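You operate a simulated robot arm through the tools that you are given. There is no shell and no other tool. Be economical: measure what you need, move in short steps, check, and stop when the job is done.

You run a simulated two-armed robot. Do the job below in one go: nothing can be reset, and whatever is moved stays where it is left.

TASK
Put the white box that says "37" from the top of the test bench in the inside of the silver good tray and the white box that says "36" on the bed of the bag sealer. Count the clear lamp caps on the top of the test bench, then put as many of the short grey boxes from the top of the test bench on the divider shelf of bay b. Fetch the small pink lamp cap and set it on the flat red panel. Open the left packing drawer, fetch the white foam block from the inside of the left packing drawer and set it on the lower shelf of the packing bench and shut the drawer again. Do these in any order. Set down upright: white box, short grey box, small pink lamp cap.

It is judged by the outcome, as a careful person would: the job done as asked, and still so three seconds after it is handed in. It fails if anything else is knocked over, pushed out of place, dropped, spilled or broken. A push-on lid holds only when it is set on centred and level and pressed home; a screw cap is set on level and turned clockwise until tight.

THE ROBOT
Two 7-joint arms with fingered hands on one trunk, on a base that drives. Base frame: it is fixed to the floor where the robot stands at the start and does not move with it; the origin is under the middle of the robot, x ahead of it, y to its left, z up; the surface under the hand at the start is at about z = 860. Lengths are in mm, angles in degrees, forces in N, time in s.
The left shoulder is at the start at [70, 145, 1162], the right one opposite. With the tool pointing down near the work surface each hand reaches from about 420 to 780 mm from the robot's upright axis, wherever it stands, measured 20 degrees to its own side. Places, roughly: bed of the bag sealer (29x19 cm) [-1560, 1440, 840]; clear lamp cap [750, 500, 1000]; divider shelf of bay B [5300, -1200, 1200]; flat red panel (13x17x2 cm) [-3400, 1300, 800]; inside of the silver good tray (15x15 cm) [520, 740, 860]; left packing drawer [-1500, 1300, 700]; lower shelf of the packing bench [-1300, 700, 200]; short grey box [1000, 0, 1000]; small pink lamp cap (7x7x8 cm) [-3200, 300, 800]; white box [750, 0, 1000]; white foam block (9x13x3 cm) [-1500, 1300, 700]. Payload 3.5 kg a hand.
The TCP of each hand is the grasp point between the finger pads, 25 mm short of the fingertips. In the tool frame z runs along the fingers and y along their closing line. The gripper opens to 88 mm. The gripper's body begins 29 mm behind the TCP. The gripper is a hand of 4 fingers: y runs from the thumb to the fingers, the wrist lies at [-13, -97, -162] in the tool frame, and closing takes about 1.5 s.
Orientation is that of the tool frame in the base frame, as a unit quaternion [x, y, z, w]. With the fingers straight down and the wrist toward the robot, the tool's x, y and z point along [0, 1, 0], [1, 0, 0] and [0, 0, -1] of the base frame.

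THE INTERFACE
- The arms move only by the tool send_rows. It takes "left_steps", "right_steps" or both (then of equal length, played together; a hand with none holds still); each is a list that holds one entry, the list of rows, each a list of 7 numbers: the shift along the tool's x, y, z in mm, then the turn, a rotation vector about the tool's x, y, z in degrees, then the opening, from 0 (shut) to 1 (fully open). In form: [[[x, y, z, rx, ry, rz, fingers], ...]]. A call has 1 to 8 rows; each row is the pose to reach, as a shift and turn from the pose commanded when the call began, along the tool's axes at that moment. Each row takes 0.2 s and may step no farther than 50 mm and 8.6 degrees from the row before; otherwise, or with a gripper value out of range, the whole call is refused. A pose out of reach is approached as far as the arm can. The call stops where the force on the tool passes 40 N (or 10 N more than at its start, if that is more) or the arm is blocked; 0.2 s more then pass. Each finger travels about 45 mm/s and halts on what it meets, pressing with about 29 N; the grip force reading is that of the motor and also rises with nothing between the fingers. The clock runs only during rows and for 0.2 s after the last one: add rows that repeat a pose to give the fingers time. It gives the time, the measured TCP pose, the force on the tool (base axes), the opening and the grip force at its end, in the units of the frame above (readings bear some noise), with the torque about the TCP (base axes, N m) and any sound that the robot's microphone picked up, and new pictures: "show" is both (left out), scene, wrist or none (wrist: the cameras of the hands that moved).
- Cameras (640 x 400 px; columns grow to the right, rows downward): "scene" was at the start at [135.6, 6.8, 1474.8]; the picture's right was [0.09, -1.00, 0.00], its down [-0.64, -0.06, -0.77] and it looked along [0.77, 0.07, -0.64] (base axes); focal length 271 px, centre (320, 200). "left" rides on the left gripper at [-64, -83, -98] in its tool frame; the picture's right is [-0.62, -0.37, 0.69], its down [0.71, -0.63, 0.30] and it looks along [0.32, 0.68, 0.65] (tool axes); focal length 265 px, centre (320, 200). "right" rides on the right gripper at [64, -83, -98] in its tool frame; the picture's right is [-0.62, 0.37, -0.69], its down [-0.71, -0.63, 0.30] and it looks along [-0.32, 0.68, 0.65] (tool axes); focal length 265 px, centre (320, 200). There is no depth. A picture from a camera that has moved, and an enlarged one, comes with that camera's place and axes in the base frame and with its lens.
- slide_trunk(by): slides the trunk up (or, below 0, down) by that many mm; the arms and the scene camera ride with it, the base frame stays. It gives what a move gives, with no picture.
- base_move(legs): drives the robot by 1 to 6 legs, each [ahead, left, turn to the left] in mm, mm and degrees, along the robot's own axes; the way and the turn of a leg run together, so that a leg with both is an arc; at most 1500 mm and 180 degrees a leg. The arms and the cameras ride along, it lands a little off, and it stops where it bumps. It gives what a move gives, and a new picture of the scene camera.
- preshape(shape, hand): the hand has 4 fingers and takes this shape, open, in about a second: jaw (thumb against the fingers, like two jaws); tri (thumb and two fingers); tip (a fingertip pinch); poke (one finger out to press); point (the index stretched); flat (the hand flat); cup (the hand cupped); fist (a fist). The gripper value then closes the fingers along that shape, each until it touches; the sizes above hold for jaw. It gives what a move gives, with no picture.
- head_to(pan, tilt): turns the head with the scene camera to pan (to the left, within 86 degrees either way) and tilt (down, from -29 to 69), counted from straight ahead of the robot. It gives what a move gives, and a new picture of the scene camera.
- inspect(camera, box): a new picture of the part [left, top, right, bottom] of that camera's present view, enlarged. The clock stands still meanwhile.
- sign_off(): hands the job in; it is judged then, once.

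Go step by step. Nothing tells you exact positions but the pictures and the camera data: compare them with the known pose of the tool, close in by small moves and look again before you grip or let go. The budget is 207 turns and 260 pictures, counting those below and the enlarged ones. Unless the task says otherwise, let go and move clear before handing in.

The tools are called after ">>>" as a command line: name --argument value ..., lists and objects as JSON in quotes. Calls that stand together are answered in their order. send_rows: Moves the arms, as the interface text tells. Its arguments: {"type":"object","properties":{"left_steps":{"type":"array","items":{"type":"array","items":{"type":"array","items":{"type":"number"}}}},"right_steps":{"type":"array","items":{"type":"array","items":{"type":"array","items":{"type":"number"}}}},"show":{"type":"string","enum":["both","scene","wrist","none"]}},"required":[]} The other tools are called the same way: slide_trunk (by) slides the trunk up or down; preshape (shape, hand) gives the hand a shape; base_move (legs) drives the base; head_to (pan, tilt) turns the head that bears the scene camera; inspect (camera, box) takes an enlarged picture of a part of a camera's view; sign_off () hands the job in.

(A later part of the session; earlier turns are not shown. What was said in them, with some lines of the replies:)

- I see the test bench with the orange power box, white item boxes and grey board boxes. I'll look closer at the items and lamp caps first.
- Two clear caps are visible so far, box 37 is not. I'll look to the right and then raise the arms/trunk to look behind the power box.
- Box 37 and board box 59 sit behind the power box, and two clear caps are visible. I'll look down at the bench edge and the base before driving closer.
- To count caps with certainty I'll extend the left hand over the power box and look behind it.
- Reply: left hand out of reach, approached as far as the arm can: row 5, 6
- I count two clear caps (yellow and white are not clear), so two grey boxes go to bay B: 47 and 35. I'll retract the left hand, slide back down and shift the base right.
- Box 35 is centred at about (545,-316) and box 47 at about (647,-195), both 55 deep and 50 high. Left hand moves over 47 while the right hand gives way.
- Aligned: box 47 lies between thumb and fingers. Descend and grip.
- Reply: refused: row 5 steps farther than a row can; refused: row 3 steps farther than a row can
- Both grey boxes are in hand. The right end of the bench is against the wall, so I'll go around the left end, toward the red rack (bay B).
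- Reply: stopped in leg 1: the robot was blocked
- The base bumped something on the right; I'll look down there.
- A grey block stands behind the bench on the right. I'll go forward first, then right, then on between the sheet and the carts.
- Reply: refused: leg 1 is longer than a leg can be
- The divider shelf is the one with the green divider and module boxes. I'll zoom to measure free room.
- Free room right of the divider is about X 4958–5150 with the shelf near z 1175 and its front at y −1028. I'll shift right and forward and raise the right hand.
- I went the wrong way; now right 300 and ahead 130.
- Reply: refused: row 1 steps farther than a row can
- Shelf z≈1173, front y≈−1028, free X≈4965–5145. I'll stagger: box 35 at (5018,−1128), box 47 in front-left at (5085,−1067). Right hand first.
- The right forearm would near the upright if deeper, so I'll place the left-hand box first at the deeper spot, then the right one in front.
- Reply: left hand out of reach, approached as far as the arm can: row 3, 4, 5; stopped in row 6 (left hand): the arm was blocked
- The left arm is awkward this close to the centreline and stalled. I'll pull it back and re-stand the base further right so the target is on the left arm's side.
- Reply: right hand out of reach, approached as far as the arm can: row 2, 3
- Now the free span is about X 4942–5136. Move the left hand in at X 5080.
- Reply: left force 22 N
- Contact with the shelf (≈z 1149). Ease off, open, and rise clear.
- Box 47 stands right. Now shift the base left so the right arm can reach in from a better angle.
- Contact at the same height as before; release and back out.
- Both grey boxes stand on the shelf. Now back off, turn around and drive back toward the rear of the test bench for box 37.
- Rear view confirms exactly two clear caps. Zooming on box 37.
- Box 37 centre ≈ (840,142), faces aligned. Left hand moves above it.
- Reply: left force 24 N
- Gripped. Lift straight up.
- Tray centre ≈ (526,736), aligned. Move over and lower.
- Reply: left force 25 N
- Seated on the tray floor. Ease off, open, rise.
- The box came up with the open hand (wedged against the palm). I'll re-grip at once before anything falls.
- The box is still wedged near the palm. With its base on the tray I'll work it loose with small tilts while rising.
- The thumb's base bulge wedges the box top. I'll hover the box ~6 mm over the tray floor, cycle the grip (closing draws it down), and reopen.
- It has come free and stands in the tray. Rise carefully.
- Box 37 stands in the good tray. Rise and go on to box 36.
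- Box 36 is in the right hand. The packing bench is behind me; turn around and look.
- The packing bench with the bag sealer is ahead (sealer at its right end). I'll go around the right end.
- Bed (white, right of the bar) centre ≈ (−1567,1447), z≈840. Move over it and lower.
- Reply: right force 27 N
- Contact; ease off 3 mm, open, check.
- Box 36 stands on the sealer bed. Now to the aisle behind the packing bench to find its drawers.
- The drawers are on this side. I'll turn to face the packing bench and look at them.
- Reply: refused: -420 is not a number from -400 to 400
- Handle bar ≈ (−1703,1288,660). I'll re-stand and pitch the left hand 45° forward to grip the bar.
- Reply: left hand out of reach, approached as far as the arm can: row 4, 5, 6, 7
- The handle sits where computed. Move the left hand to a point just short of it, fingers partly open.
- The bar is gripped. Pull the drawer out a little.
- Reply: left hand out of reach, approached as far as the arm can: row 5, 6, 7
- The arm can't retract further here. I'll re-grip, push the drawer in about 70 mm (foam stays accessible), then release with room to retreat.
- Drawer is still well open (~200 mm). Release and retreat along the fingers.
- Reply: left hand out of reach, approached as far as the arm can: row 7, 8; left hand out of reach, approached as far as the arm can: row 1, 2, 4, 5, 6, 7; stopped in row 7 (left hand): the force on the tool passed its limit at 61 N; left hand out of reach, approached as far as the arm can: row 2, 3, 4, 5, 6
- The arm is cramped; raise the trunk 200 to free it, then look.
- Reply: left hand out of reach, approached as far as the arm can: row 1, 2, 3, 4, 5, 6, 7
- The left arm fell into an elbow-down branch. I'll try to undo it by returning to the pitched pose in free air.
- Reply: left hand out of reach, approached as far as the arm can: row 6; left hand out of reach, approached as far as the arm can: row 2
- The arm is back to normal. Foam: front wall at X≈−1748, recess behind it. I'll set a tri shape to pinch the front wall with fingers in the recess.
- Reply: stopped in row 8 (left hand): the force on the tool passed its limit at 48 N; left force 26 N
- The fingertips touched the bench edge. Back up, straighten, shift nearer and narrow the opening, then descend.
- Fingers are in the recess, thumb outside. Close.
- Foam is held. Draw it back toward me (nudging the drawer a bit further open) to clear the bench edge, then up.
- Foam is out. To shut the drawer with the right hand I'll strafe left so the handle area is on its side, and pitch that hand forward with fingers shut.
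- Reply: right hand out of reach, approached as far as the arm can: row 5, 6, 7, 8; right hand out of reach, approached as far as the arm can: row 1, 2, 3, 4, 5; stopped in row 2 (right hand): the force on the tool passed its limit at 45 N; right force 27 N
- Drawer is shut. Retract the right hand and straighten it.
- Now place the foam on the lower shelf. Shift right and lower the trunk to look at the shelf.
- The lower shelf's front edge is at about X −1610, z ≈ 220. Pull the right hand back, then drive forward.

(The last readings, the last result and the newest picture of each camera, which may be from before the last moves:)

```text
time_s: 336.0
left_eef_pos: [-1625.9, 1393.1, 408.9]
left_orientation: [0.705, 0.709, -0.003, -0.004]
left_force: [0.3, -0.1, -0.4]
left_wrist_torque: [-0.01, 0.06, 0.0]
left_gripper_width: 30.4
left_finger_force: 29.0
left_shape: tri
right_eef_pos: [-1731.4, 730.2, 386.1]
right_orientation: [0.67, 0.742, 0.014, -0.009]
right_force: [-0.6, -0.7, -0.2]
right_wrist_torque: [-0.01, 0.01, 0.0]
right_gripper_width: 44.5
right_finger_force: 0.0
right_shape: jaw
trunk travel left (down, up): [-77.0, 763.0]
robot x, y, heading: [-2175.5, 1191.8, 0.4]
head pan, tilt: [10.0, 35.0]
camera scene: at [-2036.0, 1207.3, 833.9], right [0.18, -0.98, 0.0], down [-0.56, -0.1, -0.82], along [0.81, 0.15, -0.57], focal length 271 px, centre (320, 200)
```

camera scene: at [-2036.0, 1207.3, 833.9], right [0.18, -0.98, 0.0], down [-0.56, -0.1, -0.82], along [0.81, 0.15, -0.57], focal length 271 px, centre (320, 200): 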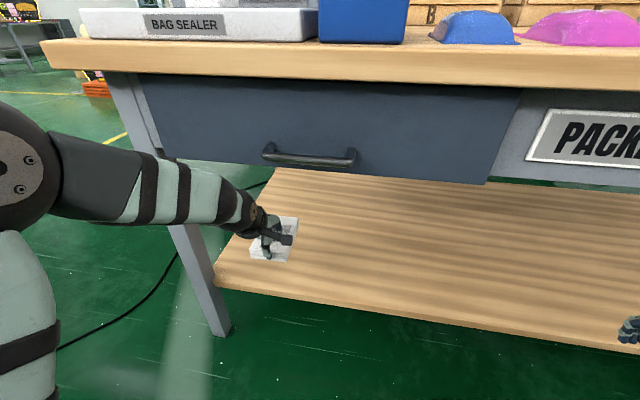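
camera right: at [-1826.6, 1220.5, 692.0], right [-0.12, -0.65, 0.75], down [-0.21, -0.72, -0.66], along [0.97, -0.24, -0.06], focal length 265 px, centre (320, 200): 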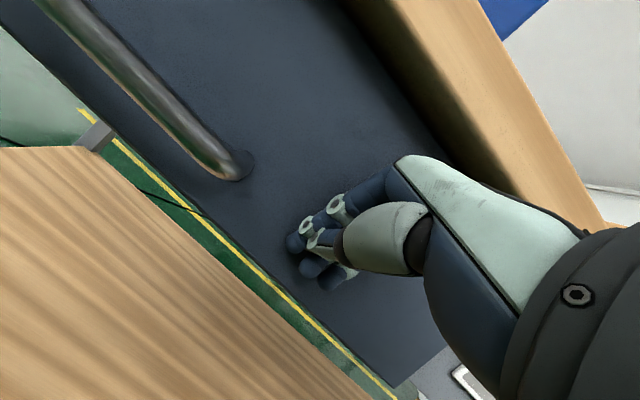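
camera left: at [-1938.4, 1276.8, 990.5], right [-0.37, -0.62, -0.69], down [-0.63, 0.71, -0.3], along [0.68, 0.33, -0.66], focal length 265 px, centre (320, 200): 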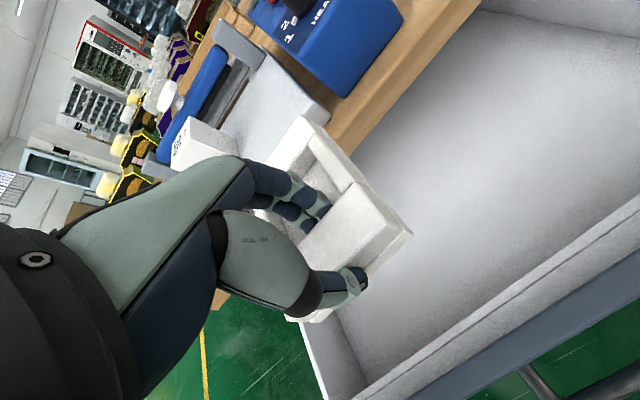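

>>> send_rows --left_steps '[[[0, 36, 0, 0, 0, 0, 0], [0, 72, 0, 0, 0, 0, 0], [0, 75, 40, 0, 0, 0, 0], [0, 75, 80, 0, 0, 0, 0], [0, 75, 115, 0, 0, 0, 0], [0, 75, 130, 0, 0, 0, 0], [0, 75, 130, 0, 0, 0, 0]]]' --show "both"

```text
time_s: 337.6
left_eef_pos: [-1551.2, 1394.5, 281.5]
left_orientation: [0.705, 0.709, -0.001, -0.002]
left_force: [-1.0, 1.1, 11.1]
left_wrist_torque: [-0.07, -0.25, 0.04]
left_gripper_width: 30.8
left_finger_force: 29.1
left_shape: tri
right_eef_pos: [-1731.5, 730.0, 387.0]
right_orientation: [0.669, 0.743, 0.014, -0.009]
right_force: [-0.2, -0.5, 0.2]
right_wrist_torque: [0.01, 0.0, 0.03]
right_gripper_width: 44.7
right_finger_force: 0.0
right_shape: jaw
trunk travel left (down, up): [-77.0, 763.0]
robot x, y, heading: [-2173.3, 1193.8, 0.1]
head pan, tilt: [10.0, 35.0]
camera scene: at [-2037.1, 1207.0, 834.3], right [0.18, -0.98, 0.0], down [-0.56, -0.1, -0.82], along [0.81, 0.15, -0.57], focal length 271 px, centre (320, 200)
camera left: at [-1635.1, 1328.9, 381.6], right [-0.37, -0.62, -0.69], down [-0.63, 0.71, -0.3], along [0.68, 0.33, -0.66], focal length 265 px, centre (320, 200)
```

scene: 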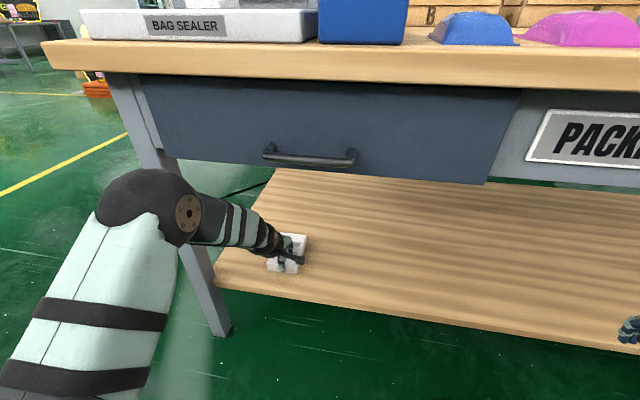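
left: 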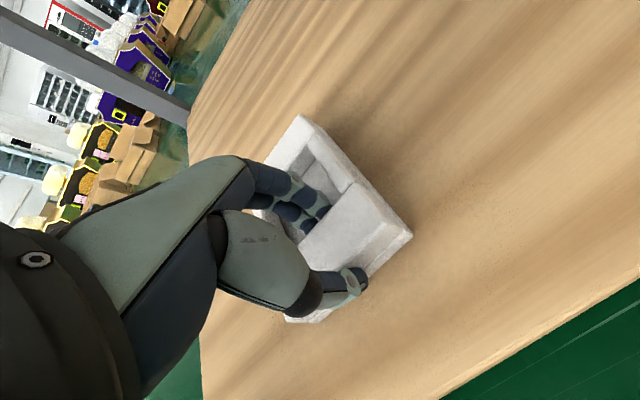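

Foam rests on the shelf (contact). Open gently and rise.

>>> send_rows --left_steps '[[[0, 0, -1, 0, 0, 0, 0.2], [0, 0, -1, 0, 0, 0, 0.45], [0, 0, -1, 0, 0, 0, 0.55], [0, 0, -1, 0, 0, 0, 0.55], [0, 0, -1, 0, 0, 0, 0.55], [0, 0, -15, 0, 0, 0, 0.55], [0, 0, -40, 0, 0, 0, 0.55], [0, 0, -75, 0, 0, 0, 0.55]]]' --show "both"

```text
time_s: 339.4
left_eef_pos: [-1552.4, 1393.8, 353.9]
left_orientation: [0.705, 0.709, -0.003, -0.005]
left_force: [-0.3, 0.2, -0.8]
left_wrist_torque: [0.0, -0.04, 0.0]
left_gripper_width: 47.9
left_finger_force: 0.1
left_shape: tri
right_eef_pos: [-1730.9, 729.5, 387.5]
right_orientation: [0.67, 0.742, 0.013, -0.009]
right_force: [-0.6, -0.1, -0.6]
right_wrist_torque: [0.0, -0.02, -0.01]
right_gripper_width: 44.2
right_finger_force: 0.1
right_shape: jaw
trunk travel left (down, up): [-77.0, 763.0]
robot x, y, heading: [-2174.2, 1188.1, 0.4]
head pan, tilt: [10.0, 35.0]
camera scene: at [-2035.9, 1207.3, 833.9], right [0.18, -0.98, 0.0], down [-0.56, -0.1, -0.82], along [0.81, 0.15, -0.57], focal length 271 px, centre (320, 200)
camera left: at [-1635.3, 1329.1, 454.5], right [-0.37, -0.62, -0.69], down [-0.64, 0.71, -0.3], along [0.68, 0.33, -0.66], focal length 265 px, centre (320, 200)
```

scene: 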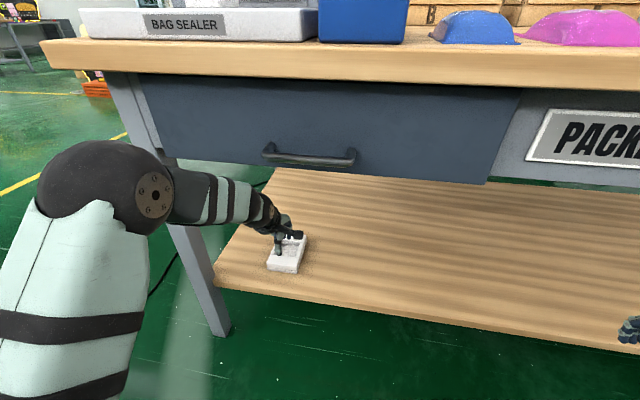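
left: 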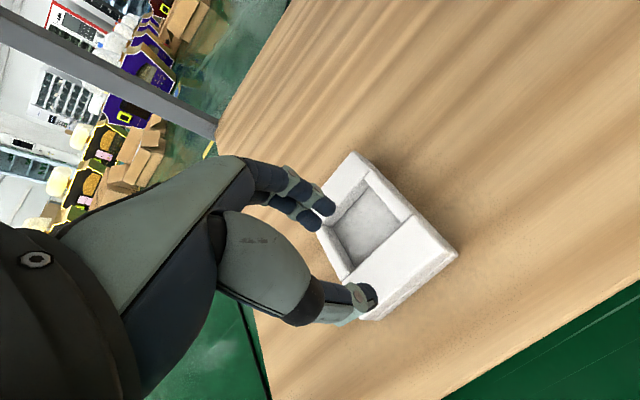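

Foam is on the lower shelf. Back out and rise.

>>> send_rows --left_steps '[[[0, -45, 0, 0, 0, 0, 0.7], [0, -90, 0, 0, 0, 0, 0.7], [0, -120, 0, 0, 0, 0, 0.7]]]' --show "none"

>>> base_move --legs '[[-220, 0, 0]]'

>>> slide_trunk --by 400

>>> slide_trunk --by 300

>>> preshape --hand "left" --shape "jaw"

>>> head_to --pan -80 --tilt 30

```text
time_s: 340.2
left_eef_pos: [-1674.3, 1393.6, 352.8]
left_orientation: [0.705, 0.709, -0.003, -0.003]
left_force: [-0.3, 0.7, -0.3]
left_wrist_torque: [-0.06, -0.01, -0.02]
left_gripper_width: 61.5
left_finger_force: 0.0
left_shape: tri
right_eef_pos: [-1730.6, 728.8, 387.3]
right_orientation: [0.671, 0.742, 0.014, -0.009]
right_force: [0.2, 0.1, 1.1]
right_wrist_torque: [0.01, 0.0, 0.01]
right_gripper_width: 44.2
right_finger_force: 0.0
right_shape: jaw
trunk travel left (down, up): [-77.0, 763.0]
robot x, y, heading: [-2169.9, 1191.9, 0.4]
head pan, tilt: [10.0, 35.0]
```

```text
time_s: 341.9
left_eef_pos: [-1896.2, 1392.4, 352.9]
left_orientation: [0.706, 0.708, -0.002, -0.004]
left_force: [-0.1, -0.5, 0.0]
left_wrist_torque: [0.0, 0.0, 0.01]
left_gripper_width: 61.2
left_finger_force: 0.0
left_shape: tri
right_eef_pos: [-1955.6, 728.4, 387.1]
right_orientation: [0.67, 0.742, 0.013, -0.008]
right_force: [0.1, -0.1, 0.1]
right_wrist_torque: [-0.01, -0.01, 0.0]
right_gripper_width: 44.4
right_finger_force: 0.1
right_shape: jaw
trunk travel left (down, up): [-77.0, 763.0]
robot x, y, heading: [-2397.5, 1191.2, 0.3]
head pan, tilt: [10.0, 35.0]
camera scene: at [-2259.4, 1206.0, 833.9], right [0.18, -0.98, 0.0], down [-0.56, -0.1, -0.82], along [0.81, 0.15, -0.57], focal length 271 px, centre (320, 200)
```

scene: 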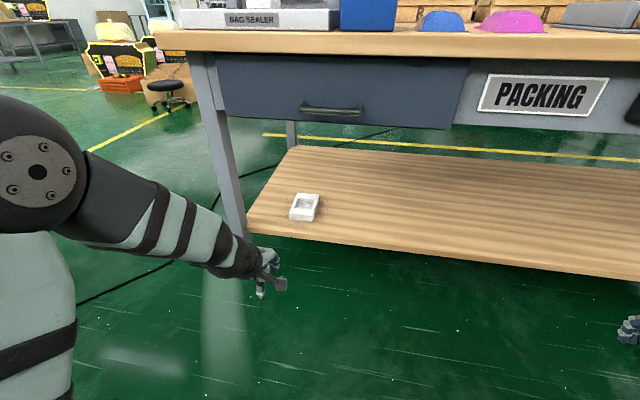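

```text
time_s: 345.8
left_eef_pos: [-1896.0, 1391.2, 752.3]
left_orientation: [0.705, 0.709, -0.003, -0.004]
left_force: [-1.1, 0.7, -0.9]
left_wrist_torque: [0.01, -0.01, 0.03]
left_gripper_width: 61.1
left_finger_force: 0.1
left_shape: tri
right_eef_pos: [-1954.5, 729.1, 786.5]
right_orientation: [0.67, 0.742, 0.014, -0.009]
right_force: [0.3, 0.3, 0.2]
right_wrist_torque: [0.0, -0.01, 0.0]
right_gripper_width: 44.3
right_finger_force: 0.2
right_shape: jaw
trunk travel left (down, up): [-477.0, 363.0]
robot x, y, heading: [-2394.7, 1193.2, 0.4]
head pan, tilt: [10.0, 35.0]
```

```text
time_s: 348.8
left_eef_pos: [-1896.3, 1391.1, 1053.1]
left_orientation: [0.705, 0.709, -0.003, -0.003]
left_force: [0.0, 0.0, -0.1]
left_wrist_torque: [-0.02, 0.01, 0.03]
left_gripper_width: 61.2
left_finger_force: 0.1
left_shape: tri
right_eef_pos: [-1954.7, 727.7, 1086.5]
right_orientation: [0.67, 0.742, 0.014, -0.009]
right_force: [-0.5, 0.7, -0.5]
right_wrist_torque: [-0.01, -0.02, 0.0]
right_gripper_width: 44.6
right_finger_force: 0.1
right_shape: jaw
trunk travel left (down, up): [-777.0, 63.0]
robot x, y, heading: [-2394.4, 1188.5, 0.3]
head pan, tilt: [10.0, 35.0]
```

```text
time_s: 349.7
left_eef_pos: [-1896.8, 1391.1, 1053.8]
left_orientation: [0.706, 0.708, -0.003, -0.003]
left_force: [-0.4, -0.2, 0.3]
left_wrist_torque: [-0.05, 0.01, 0.01]
left_gripper_width: 87.9
left_finger_force: 0.0
left_shape: jaw
right_eef_pos: [-1954.5, 728.1, 1086.2]
right_orientation: [0.671, 0.742, 0.013, -0.009]
right_force: [0.7, 0.5, -0.1]
right_wrist_torque: [-0.01, 0.02, -0.01]
right_gripper_width: 44.3
right_finger_force: 0.0
right_shape: jaw
trunk travel left (down, up): [-777.0, 63.0]
robot x, y, heading: [-2393.6, 1190.9, 0.2]
head pan, tilt: [10.0, 35.0]
```

```text
time_s: 351.3
left_eef_pos: [-1896.4, 1391.8, 1053.7]
left_orientation: [0.706, 0.708, -0.003, -0.004]
left_force: [0.7, 0.2, -0.3]
left_wrist_torque: [0.03, -0.01, -0.01]
left_gripper_width: 87.7
left_finger_force: 0.1
left_shape: jaw
right_eef_pos: [-1953.7, 727.7, 1087.3]
right_orientation: [0.67, 0.742, 0.013, -0.009]
right_force: [0.2, 0.5, -0.2]
right_wrist_torque: [0.01, -0.02, 0.03]
right_gripper_width: 44.3
right_finger_force: 0.0
right_shape: jaw
trunk travel left (down, up): [-777.0, 63.0]
robot x, y, heading: [-2396.0, 1193.0, 0.5]
head pan, tilt: [-80.0, 30.0]
camera scene: at [-2329.6, 1101.1, 1541.7], right [-0.98, -0.18, 0.0], down [-0.09, 0.49, -0.87], along [0.16, -0.85, -0.5], focal length 271 px, centre (320, 200)
```

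scene: 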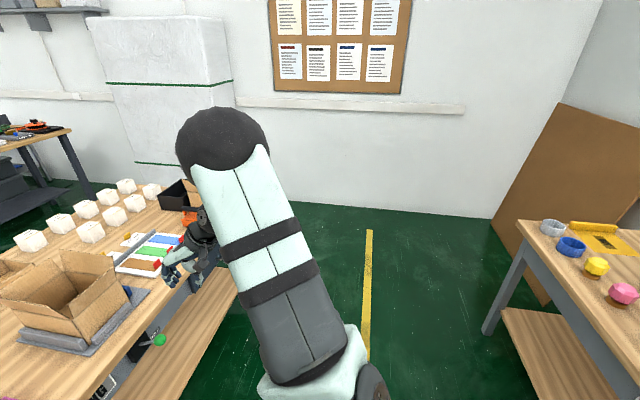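

Foam placed, drawer shut. Next the pink cap on the wall bench: turn around to face it.

>>> base_move --legs '[[130, 0, 0], [0, 0, -179.5]]'

>>> head_to --pan 10 --tilt 35

```text
time_s: 360.0
left_eef_pos: [-2766.9, 996.5, 1053.3]
left_orientation: [-0.705, 0.709, -0.004, 0.003]
left_force: [-0.4, -0.4, 0.9]
left_wrist_torque: [0.0, 0.02, -0.05]
left_gripper_width: 88.0
left_finger_force: 0.1
left_shape: jaw
right_eef_pos: [-2702.3, 1658.7, 1087.3]
right_orientation: [0.739, -0.674, 0.008, 0.015]
right_force: [0.6, -0.1, -0.4]
right_wrist_torque: [-0.01, 0.02, 0.01]
right_gripper_width: 44.4
right_finger_force: 0.0
right_shape: jaw
trunk travel left (down, up): [-777.0, 63.0]
robot x, y, heading: [-2264.4, 1191.5, 179.7]
head pan, tilt: [-80.0, 30.0]
camera scene: at [-2330.5, 1280.2, 1541.7], right [0.99, 0.17, 0.0], down [0.08, -0.49, -0.87], along [-0.15, 0.85, -0.5], focal length 271 px, centre (320, 200)
```

scene: 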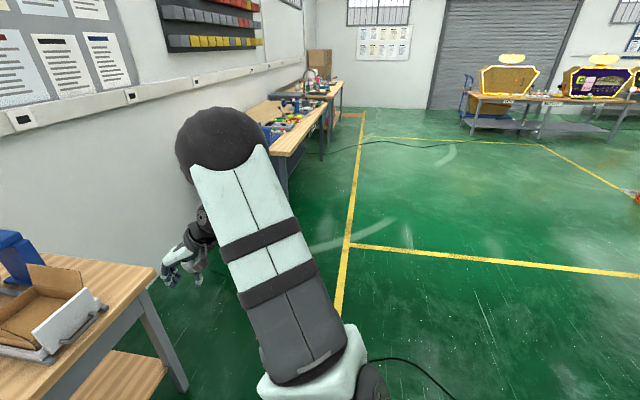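

```text
time_s: 361.6
left_eef_pos: [-2767.5, 996.0, 1054.3]
left_orientation: [-0.705, 0.709, -0.003, 0.003]
left_force: [0.2, 0.0, 0.3]
left_wrist_torque: [0.02, 0.01, -0.04]
left_gripper_width: 87.7
left_finger_force: 0.1
left_shape: jaw
right_eef_pos: [-2702.2, 1659.3, 1087.7]
right_orientation: [0.738, -0.674, 0.008, 0.013]
right_force: [0.5, -0.1, -0.5]
right_wrist_torque: [-0.01, 0.03, -0.02]
right_gripper_width: 44.3
right_finger_force: 0.1
right_shape: jaw
trunk travel left (down, up): [-777.0, 63.0]
robot x, y, heading: [-2267.6, 1194.7, 179.6]
head pan, tilt: [10.0, 35.0]
camera scene: at [-2402.0, 1176.3, 1533.9], right [-0.17, 0.99, 0.0], down [0.57, 0.1, -0.82], along [-0.81, -0.14, -0.57], focal length 271 px, centre (320, 200)
```

scene: 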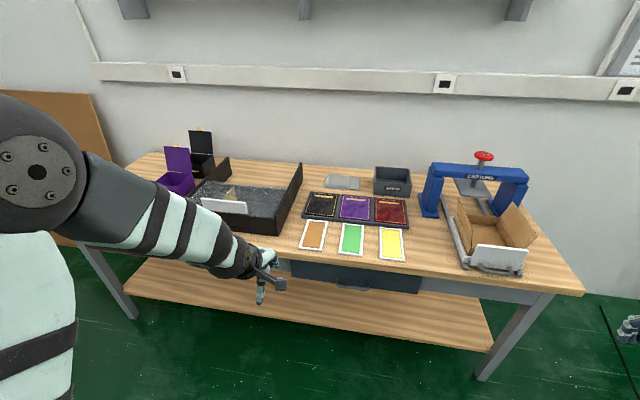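

The flat red panel is the right one of the three in the rack at ≈(−3385,1312). Now move toward the pink cap.

>>> base_move --legs '[[0, 690, 0], [330, 0, 0]]'

>>> head_to --pan 10 --tilt 50

```text
time_s: 367.2
left_eef_pos: [-3100.5, 312.4, 1054.2]
left_orientation: [-0.704, 0.71, -0.004, 0.002]
left_force: [1.1, -0.6, 0.8]
left_wrist_torque: [0.0, 0.03, -0.01]
left_gripper_width: 87.9
left_finger_force: 0.1
left_shape: jaw
right_eef_pos: [-3033.5, 974.4, 1087.4]
right_orientation: [0.738, -0.675, 0.008, 0.015]
right_force: [0.2, 1.4, -0.6]
right_wrist_torque: [0.01, -0.02, -0.04]
right_gripper_width: 44.3
right_finger_force: 0.0
right_shape: jaw
trunk travel left (down, up): [-777.0, 63.0]
robot x, y, heading: [-2598.3, 506.4, 179.5]
head pan, tilt: [10.0, 35.0]
camera scene: at [-2732.8, 491.5, 1534.1], right [-0.17, 0.99, 0.0], down [0.56, 0.1, -0.82], along [-0.81, -0.14, -0.57], focal length 271 px, centre (320, 200)
```

scene: 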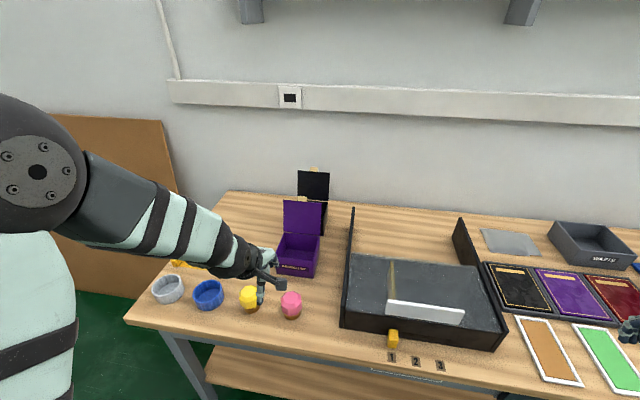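

```text
time_s: 368.0
left_eef_pos: [-3101.1, 312.1, 1053.4]
left_orientation: [-0.704, 0.71, -0.004, 0.003]
left_force: [-0.4, 0.1, 1.0]
left_wrist_torque: [0.0, -0.01, 0.05]
left_gripper_width: 87.9
left_finger_force: 0.0
left_shape: jaw
right_eef_pos: [-3035.1, 974.7, 1086.5]
right_orientation: [0.738, -0.675, 0.008, 0.013]
right_force: [-0.2, -0.5, 0.1]
right_wrist_torque: [-0.02, 0.02, 0.02]
right_gripper_width: 44.5
right_finger_force: 0.0
right_shape: jaw
trunk travel left (down, up): [-777.0, 63.0]
robot x, y, heading: [-2595.2, 502.7, 179.5]
head pan, tilt: [10.0, 50.0]
camera scene: at [-2724.9, 493.3, 1512.2], right [-0.17, 0.99, 0.0], down [0.76, 0.13, -0.64], along [-0.63, -0.11, -0.77], focal length 271 px, centre (320, 200)
```

scene: 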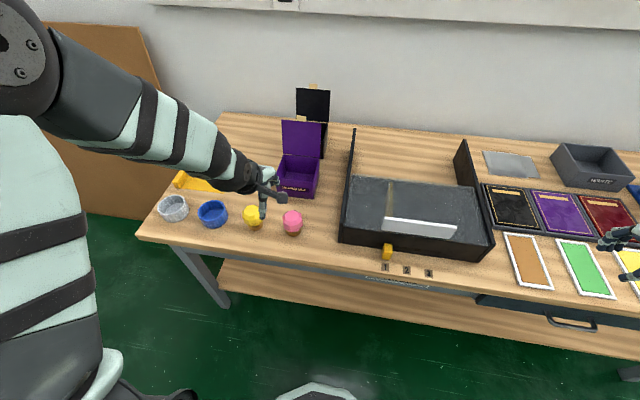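

>>> inspect --camera "scene" --box '[230, 180, 340, 260]'

>>> inspect --camera "left" --box '[0, 0, 640, 400]'

```text
5.00 times, centred on (285, 220) of scene
camera zoom: at [-2724.9, 493.3, 1512.2], right [-0.17, 0.99, 0.0], down [0.76, 0.13, -0.64], along [-0.63, -0.11, -0.77], focal length 1354 px, centre (495, 100)
```

zoom: 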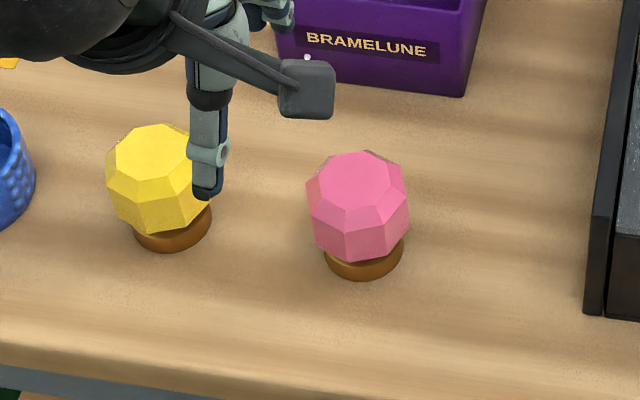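

```text
1.00 times, centred on (320, 200) of left (not enlarged: the box is as wide or as high as the picture)
camera zoom: at [-3019.0, 376.6, 1153.7], right [0.38, 0.62, -0.69], down [0.63, -0.72, -0.3], along [-0.68, -0.32, -0.66], focal length 265 px, centre (320, 200)
```

zoom: 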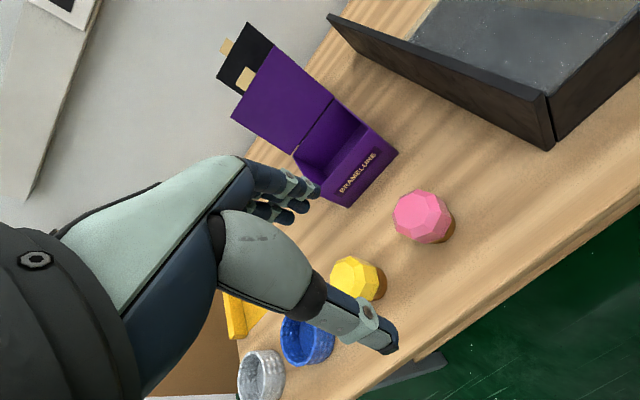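

Pink cap ≈ (−3183,334), ~70 wide. Move above it.

>>> send_rows --left_steps '[[[-11, 41, 0, 0, 0, 0, 1], [-22, 82, 0, 0, 0, 0, 1], [-22, 82, 45, 0, 0, 0, 1], [-22, 82, 90, 0, 0, 0, 1], [-22, 82, 120, 0, 0, 0, 1], [-22, 82, 120, 0, 0, 0, 1]]]' --show "both"

```text
time_s: 369.4
left_eef_pos: [-3181.6, 334.2, 930.4]
left_orientation: [-0.704, 0.71, -0.004, 0.002]
left_force: [0.8, 0.0, 0.2]
left_wrist_torque: [0.0, -0.02, 0.01]
left_gripper_width: 87.9
left_finger_force: 0.0
left_shape: jaw
right_eef_pos: [-3033.4, 974.4, 1086.8]
right_orientation: [0.738, -0.675, 0.008, 0.014]
right_force: [-0.3, 0.1, 0.2]
right_wrist_torque: [0.04, 0.01, 0.02]
right_gripper_width: 44.6
right_finger_force: 0.2
right_shape: jaw
trunk travel left (down, up): [-777.0, 63.0]
robot x, y, heading: [-2593.7, 507.7, 179.6]
head pan, tilt: [10.0, 50.0]
camera scene: at [-2723.0, 493.2, 1512.3], right [-0.17, 0.99, 0.0], down [0.76, 0.13, -0.64], along [-0.63, -0.11, -0.77], focal length 271 px, centre (320, 200)
camera left: at [-3099.3, 398.7, 1031.9], right [0.38, 0.62, -0.69], down [0.63, -0.72, -0.3], along [-0.68, -0.32, -0.66], focal length 265 px, centre (320, 200)
```

scene: 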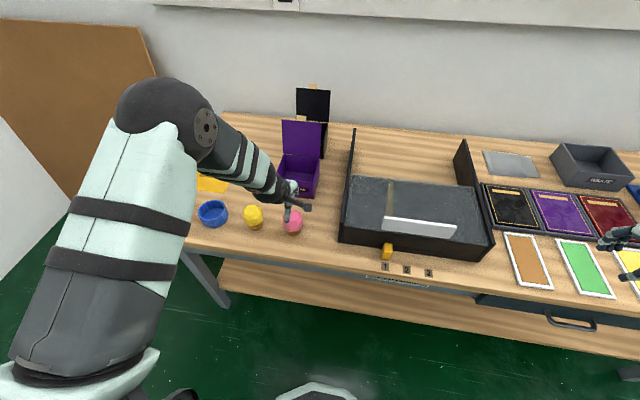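
left: 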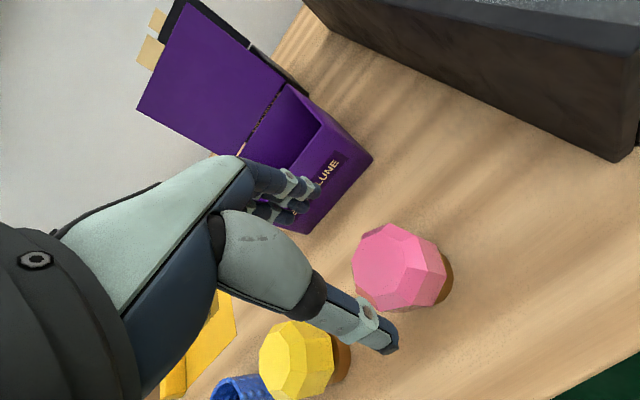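

Well centred. Descend and grip.

>>> send_rows --left_steps '[[[0, 0, 35, 0, 0, 0, 1], [0, 0, 60, 0, 0, 0, 1], [0, 0, 78, 0, 0, 0, 1], [0, 0, 78, 0, 0, 0, 0], [0, 0, 78, 0, 0, 0, 0], [0, 0, 78, 0, 0, 0, 0], [0, 0, 78, 0, 0, 0, 0]]]' --show "both"

```text
time_s: 371.0
left_eef_pos: [-3180.1, 335.2, 853.9]
left_orientation: [-0.704, 0.71, -0.004, 0.003]
left_force: [-0.2, 0.5, -0.7]
left_wrist_torque: [-0.01, 0.03, -0.01]
left_gripper_width: 54.8
left_finger_force: 29.1
left_shape: jaw
right_eef_pos: [-3033.7, 974.6, 1088.0]
right_orientation: [0.738, -0.675, 0.008, 0.015]
right_force: [0.2, 0.3, -0.1]
right_wrist_torque: [0.01, 0.03, -0.01]
right_gripper_width: 44.3
right_finger_force: 0.0
right_shape: jaw
trunk travel left (down, up): [-777.0, 63.0]
robot x, y, heading: [-2596.5, 501.4, 179.4]
head pan, tilt: [10.0, 50.0]
camera scene: at [-2724.2, 493.3, 1512.2], right [-0.17, 0.99, 0.0], down [0.76, 0.13, -0.64], along [-0.63, -0.11, -0.77], focal length 271 px, centre (320, 200)
camera left: at [-3098.4, 399.3, 954.9], right [0.38, 0.62, -0.69], down [0.63, -0.72, -0.3], along [-0.68, -0.32, -0.66], focal length 265 px, centre (320, 200)
```

scene: 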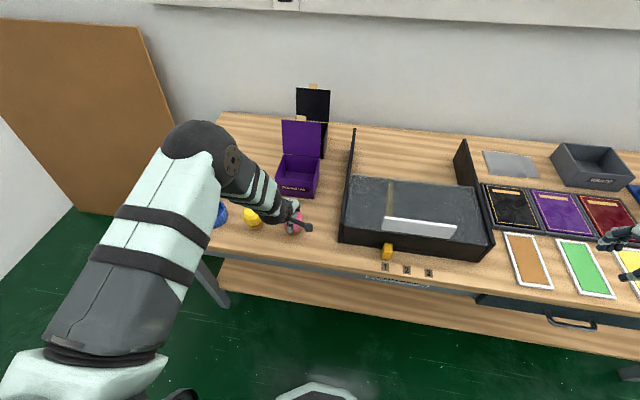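
left: 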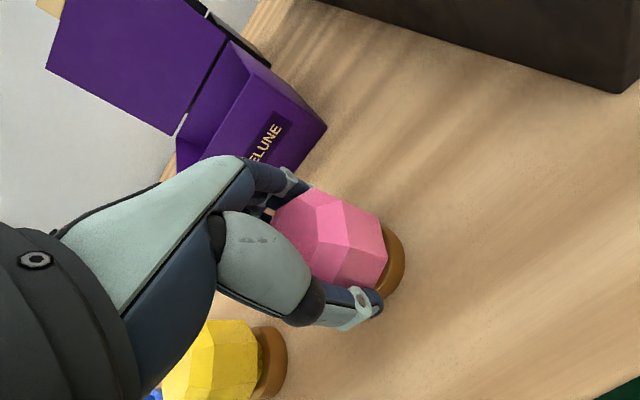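

>>> send_rows --left_steps '[[[0, 0, -30, 0, 0, 0, 0], [0, 0, -75, 0, 0, 0, 0], [0, 0, -120, 0, 0, 0, 0], [0, 0, -165, 0, 0, 0, 0], [0, 0, -210, 0, 0, 0, 0], [0, 0, -240, 0, 0, 0, 0], [0, -40, -240, 0, 0, 0, 0], [0, -80, -240, 0, 0, 0, 0]]]' --show "wrist"

```text
time_s: 372.8
left_eef_pos: [-3100.1, 334.9, 1097.1]
left_orientation: [-0.704, 0.71, -0.003, 0.002]
left_force: [0.1, -0.2, -1.1]
left_wrist_torque: [-0.01, 0.01, 0.0]
left_gripper_width: 54.4
left_finger_force: 29.0
left_shape: jaw
right_eef_pos: [-3032.4, 974.6, 1088.5]
right_orientation: [0.738, -0.675, 0.009, 0.014]
right_force: [-0.1, -0.4, 1.1]
right_wrist_torque: [-0.02, 0.01, -0.05]
right_gripper_width: 44.4
right_finger_force: 0.2
right_shape: jaw
trunk travel left (down, up): [-777.0, 63.0]
robot x, y, heading: [-2595.9, 510.2, 179.7]
head pan, tilt: [10.0, 50.0]
camera left: at [-3017.9, 398.6, 1198.0], right [0.38, 0.62, -0.69], down [0.63, -0.72, -0.3], along [-0.68, -0.32, -0.66], focal length 265 px, centre (320, 200)
```

left: 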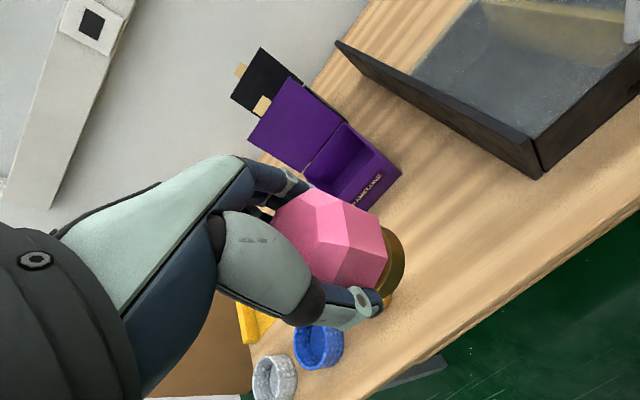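

>>> base_move --legs '[[0, -1000, 0.3], [85, 0, 0]]'

>>> head_to --pan 10 --tilt 45

```text
time_s: 378.6
left_eef_pos: [-3176.6, 1327.8, 1097.7]
left_orientation: [-0.704, 0.71, -0.001, 0.001]
left_force: [-0.9, 0.1, -0.5]
left_wrist_torque: [0.01, 0.02, 0.01]
left_gripper_width: 54.2
left_finger_force: 28.8
left_shape: jaw
right_eef_pos: [-3107.9, 1967.5, 1088.9]
right_orientation: [0.737, -0.675, 0.006, 0.014]
right_force: [1.2, 1.3, -0.2]
right_wrist_torque: [0.01, -0.01, 0.01]
right_gripper_width: 44.6
right_finger_force: 0.1
right_shape: jaw
trunk travel left (down, up): [-777.0, 63.0]
robot x, y, heading: [-2674.9, 1501.8, 179.8]
head pan, tilt: [10.0, 50.0]
camera scene: at [-2795.7, 1486.0, 1512.7], right [-0.17, 0.99, 0.0], down [0.75, 0.13, -0.65], along [-0.64, -0.11, -0.76], focal length 271 px, centre (320, 200)
```

scene: 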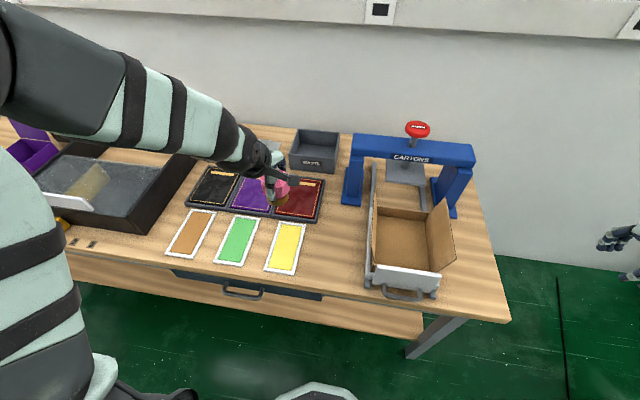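

```text
time_s: 379.3
left_eef_pos: [-3180.4, 1327.9, 1095.8]
left_orientation: [-0.704, 0.71, -0.003, 0.002]
left_force: [0.6, 0.4, -0.6]
left_wrist_torque: [0.03, 0.01, -0.05]
left_gripper_width: 54.3
left_finger_force: 29.2
left_shape: jaw
right_eef_pos: [-3111.2, 1967.6, 1087.4]
right_orientation: [0.737, -0.675, 0.008, 0.014]
right_force: [-0.4, -1.4, 0.8]
right_wrist_torque: [0.01, 0.02, -0.02]
right_gripper_width: 44.4
right_finger_force: 0.0
right_shape: jaw
trunk travel left (down, up): [-777.0, 63.0]
robot x, y, heading: [-2675.5, 1499.1, 179.6]
head pan, tilt: [10.0, 45.0]
camera scene: at [-2804.9, 1485.5, 1519.1], right [-0.17, 0.99, 0.0], down [0.7, 0.12, -0.71], along [-0.7, -0.12, -0.71], focal length 271 px, centre (320, 200)
```

scene: 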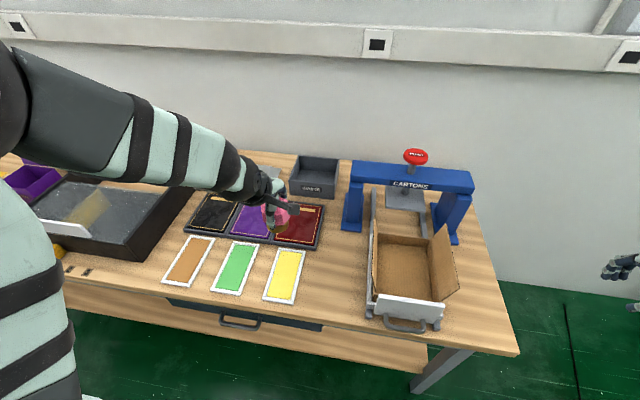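

>>> inspect --camera "scene" --box '[180, 170, 340, 270]'

>>> inspect --camera "left" --box '[0, 0, 640, 400]'

```text
4.00 times, centred on (260, 220) of scene
camera zoom: at [-2804.9, 1485.5, 1519.1], right [-0.17, 0.99, 0.0], down [0.7, 0.12, -0.71], along [-0.7, -0.12, -0.71], focal length 1083 px, centre (560, 120)
```

zoom: 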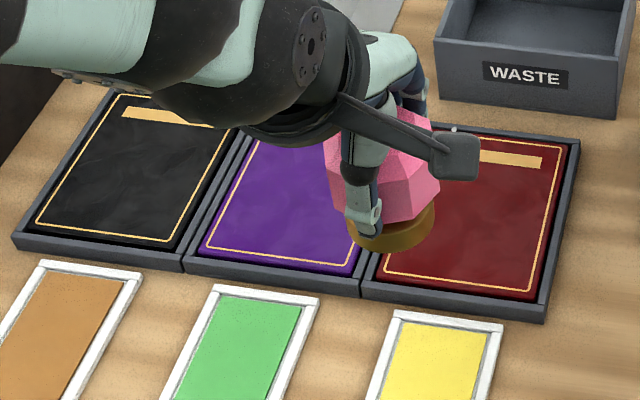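

```text
1.00 times, centred on (320, 200) of left (not enlarged: the box is as wide or as high as the picture)
camera zoom: at [-3097.4, 1391.6, 1197.0], right [0.38, 0.61, -0.69], down [0.63, -0.72, -0.3], along [-0.68, -0.32, -0.66], focal length 265 px, centre (320, 200)
```

zoom: 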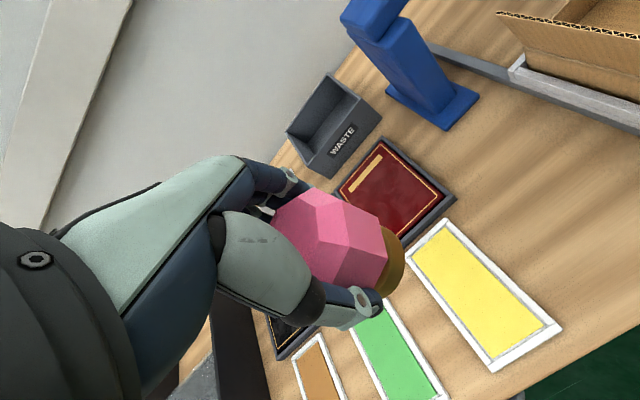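

Red panel centre ≈ (−3393,1316). Move the cap over it.

>>> send_rows --left_steps '[[[3, 42, 0, 0, 0, 0, 0], [6, 84, 0, 0, 0, 0, 0], [9, 126, 0, 0, 0, 0, 0], [12, 168, 0, 0, 0, 0, 0], [14, 209, 0, 0, 0, 0, 0], [14, 209, 45, 0, 0, 0, 0], [14, 209, 90, 0, 0, 0, 0], [14, 209, 135, 0, 0, 0, 0]]]' --show "both"

```text
time_s: 381.1
left_eef_pos: [-3390.6, 1313.6, 957.6]
left_orientation: [-0.704, 0.71, -0.005, 0.003]
left_force: [0.2, -0.9, -1.3]
left_wrist_torque: [0.04, 0.0, -0.01]
left_gripper_width: 53.7
left_finger_force: 28.9
left_shape: jaw
right_eef_pos: [-3112.9, 1966.6, 1086.5]
right_orientation: [0.738, -0.675, 0.009, 0.013]
right_force: [0.3, 0.1, 0.3]
right_wrist_torque: [-0.01, -0.02, 0.01]
right_gripper_width: 44.4
right_finger_force: 0.0
right_shape: jaw
trunk travel left (down, up): [-777.0, 63.0]
robot x, y, heading: [-2673.4, 1499.6, 179.6]
head pan, tilt: [10.0, 45.0]
camera scene: at [-2807.1, 1485.1, 1518.9], right [-0.17, 0.99, 0.0], down [0.7, 0.12, -0.71], along [-0.7, -0.12, -0.71], focal length 271 px, centre (320, 200)
camera left: at [-3307.4, 1376.8, 1057.9], right [0.38, 0.62, -0.69], down [0.63, -0.72, -0.3], along [-0.68, -0.32, -0.66], focal length 265 px, centre (320, 200)
```

scene: 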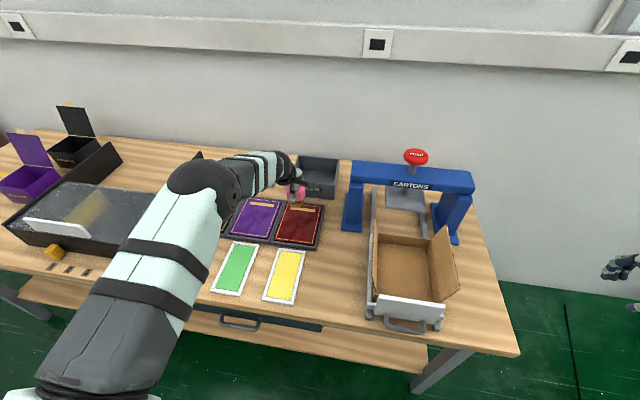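
left: 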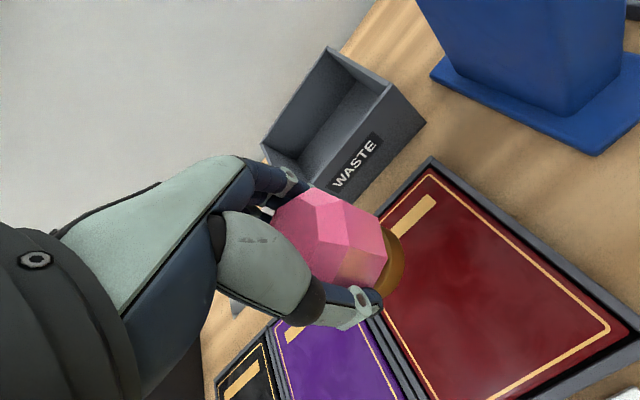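

Aligned over the panel centre. Lower slowly.

>>> send_rows --left_steps '[[[0, 0, 35, 0, 0, 0, 0], [0, 0, 60, 0, 0, 0, 0], [0, 0, 72, 0, 0, 0, 0], [0, 0, 78, 0, 0, 0, 0], [0, 0, 82, 0, 0, 0, 0], [0, 0, 85, 0, 0, 0, 0]]]' --show "wrist"

```text
time_s: 382.5
left_eef_pos: [-3388.9, 1314.8, 874.4]
left_orientation: [-0.704, 0.71, -0.003, 0.001]
left_force: [-0.6, 0.1, 0.5]
left_wrist_torque: [0.01, 0.03, 0.02]
left_gripper_width: 53.8
left_finger_force: 29.3
left_shape: jaw
right_eef_pos: [-3111.1, 1967.2, 1087.1]
right_orientation: [0.737, -0.675, 0.008, 0.014]
right_force: [-0.5, -0.6, 0.2]
right_wrist_torque: [0.01, 0.0, 0.0]
right_gripper_width: 44.6
right_finger_force: 0.0
right_shape: jaw
trunk travel left (down, up): [-777.0, 63.0]
robot x, y, heading: [-2675.9, 1499.4, 179.6]
head pan, tilt: [10.0, 45.0]
camera left: at [-3304.7, 1378.3, 974.5], right [0.38, 0.62, -0.69], down [0.63, -0.72, -0.3], along [-0.68, -0.32, -0.66], focal length 265 px, centre (320, 200)
```

left: 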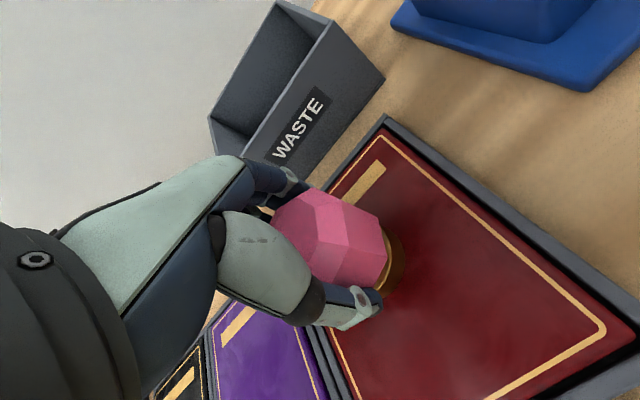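

>>> send_rows --left_steps '[[[0, 0, 3, 0, 0, 0, 0], [0, 0, 5, 0, 0, 0, 0], [0, 0, 7, 0, 0, 0, 0], [0, 0, 9, 0, 0, 0, 0]]]' --show "none"

```text
time_s: 383.5
left_eef_pos: [-3387.5, 1314.8, 871.8]
left_orientation: [-0.704, 0.711, 0.0, -0.003]
left_force: [-3.1, -1.7, 25.2]
left_wrist_torque: [-0.09, 0.02, -0.02]
left_gripper_width: 53.8
left_finger_force: 28.4
left_shape: jaw
right_eef_pos: [-3107.5, 1967.5, 1087.7]
right_orientation: [0.737, -0.676, 0.008, 0.015]
right_force: [-0.4, 0.3, 0.6]
right_wrist_torque: [-0.03, 0.0, -0.03]
right_gripper_width: 44.4
right_finger_force: 0.0
right_shape: jaw
trunk travel left (down, up): [-777.0, 63.0]
robot x, y, heading: [-2674.0, 1500.2, 179.7]
head pan, tilt: [10.0, 45.0]
```

Contact. Ease off, open, check before rising.

>>> send_rows --left_steps '[[[0, 0, -5, 0, 0, 0, 0], [0, 0, -5, 0, 0, 0, 0.7], [0, 0, -5, 0, 0, 0, 1], [0, 0, -5, 0, 0, 0, 1], [0, 0, -5, 0, 0, 0, 1], [0, 0, -5, 0, 0, 0, 1], [0, 0, -15, 0, 0, 0, 1], [0, 0, -25, 0, 0, 0, 1]]]' --show "wrist"

```text
time_s: 385.3
left_eef_pos: [-3387.8, 1314.7, 890.9]
left_orientation: [-0.704, 0.71, -0.004, 0.003]
left_force: [0.2, -0.6, -0.1]
left_wrist_torque: [0.03, -0.02, 0.0]
left_gripper_width: 87.5
left_finger_force: 0.0
left_shape: jaw
right_eef_pos: [-3111.2, 1967.5, 1087.5]
right_orientation: [0.738, -0.675, 0.009, 0.013]
right_force: [0.5, -0.7, 0.0]
right_wrist_torque: [0.0, 0.0, 0.02]
right_gripper_width: 44.5
right_finger_force: 0.1
right_shape: jaw
trunk travel left (down, up): [-777.0, 63.0]
robot x, y, heading: [-2673.4, 1498.9, 179.5]
head pan, tilt: [10.0, 45.0]
camera left: at [-3304.4, 1378.5, 991.1], right [0.38, 0.62, -0.69], down [0.63, -0.72, -0.3], along [-0.68, -0.32, -0.66], focal length 265 px, centre (320, 200)
```

left: 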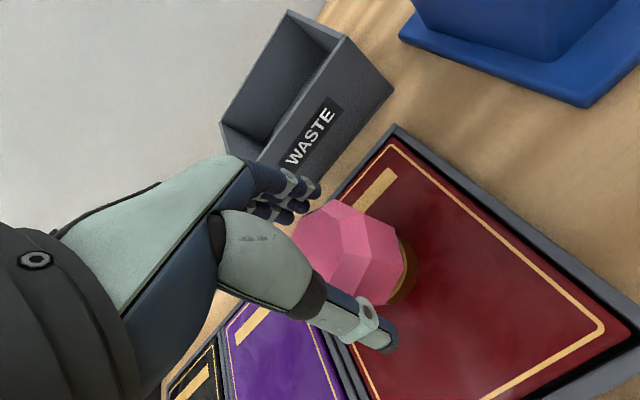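

The cap stands free on the red panel. Rise clear and check.

>>> send_rows --left_steps '[[[0, 0, -25, 0, 0, 0, 1], [0, 0, -70, 0, 0, 0, 1], [0, 0, -115, 0, 0, 0, 1], [0, 0, -160, 0, 0, 0, 1], [0, -45, -180, 0, 0, 0, 1], [0, -90, -180, 0, 0, 0, 1], [0, -135, -180, 0, 0, 0, 1], [0, -180, -180, 0, 0, 0, 1]]]' --show "both"

>>> inspect --camera "scene" --box '[200, 160, 350, 270]'

```text
time_s: 387.1
left_eef_pos: [-3204.9, 1312.2, 1072.6]
left_orientation: [-0.703, 0.711, -0.002, 0.001]
left_force: [-0.1, -0.6, 0.6]
left_wrist_torque: [0.02, -0.02, 0.0]
left_gripper_width: 87.9
left_finger_force: 0.1
left_shape: jaw
right_eef_pos: [-3108.4, 1967.7, 1087.3]
right_orientation: [0.737, -0.676, 0.008, 0.015]
right_force: [0.4, 0.2, 1.0]
right_wrist_torque: [0.02, 0.01, -0.02]
right_gripper_width: 44.3
right_finger_force: 0.1
right_shape: jaw
trunk travel left (down, up): [-777.0, 63.0]
robot x, y, heading: [-2675.1, 1499.5, 179.8]
head pan, tilt: [10.0, 45.0]
camera scene: at [-2801.8, 1485.6, 1519.4], right [-0.17, 0.99, 0.0], down [0.7, 0.12, -0.71], along [-0.7, -0.12, -0.71], focal length 271 px, centre (320, 200)
camera left: at [-3122.1, 1375.9, 1172.9], right [0.38, 0.62, -0.69], down [0.63, -0.72, -0.3], along [-0.68, -0.32, -0.66], focal length 265 px, centre (320, 200)
```

scene: 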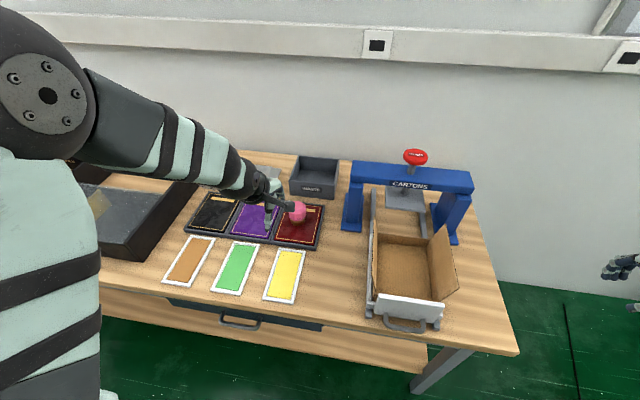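
left: 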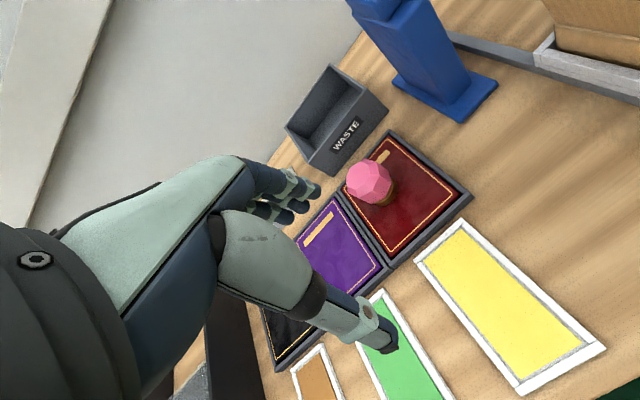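

```text
3.64 times, centred on (275, 215) of scene
camera zoom: at [-2801.8, 1485.6, 1519.4], right [-0.17, 0.99, 0.0], down [0.7, 0.12, -0.71], along [-0.7, -0.12, -0.71], focal length 984 px, centre (484, 146)
```

zoom: 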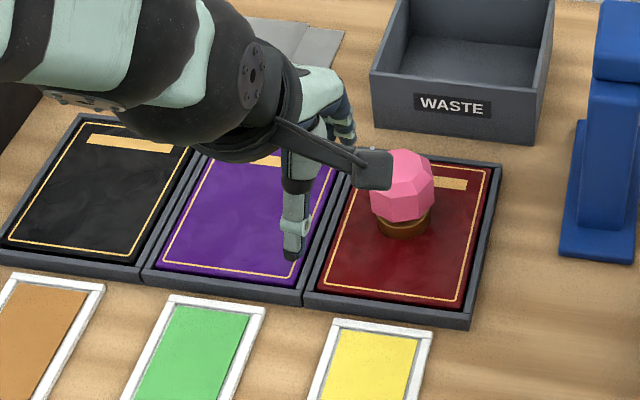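

The pink cap stands upright on the red panel. The other items were checked as they were placed and both hands are clear, so I'm handing in.

>>> sign_off

```text
The job is handed in.
```

The job is handed in with every part done; I checked each item in the pictures as I set it down.

- **White boxes:** "37" stands in the good tray and "36" stands on the bag sealer bed. "37" stuck in the open hand at first, so I lifted it and lowered it into the tray a second time. When it came free it dropped a few millimetres and landed upright.
- **Short grey boxes:** I counted two clear lamp caps, so "47" and "35" stand on bay B's divider shelf.
- **Small pink lamp cap:** it stands upright on the flat red panel.
- **White foam block:** it lies on the packing bench's lower shelf, and the left packing drawer is shut.

There were three unplanned contacts: the base bumped the grey block behind the test bench, a hand pressed on the drawer front, and fingertips touched the packing bench edge. I saw nothing knocked over or pushed out of place.
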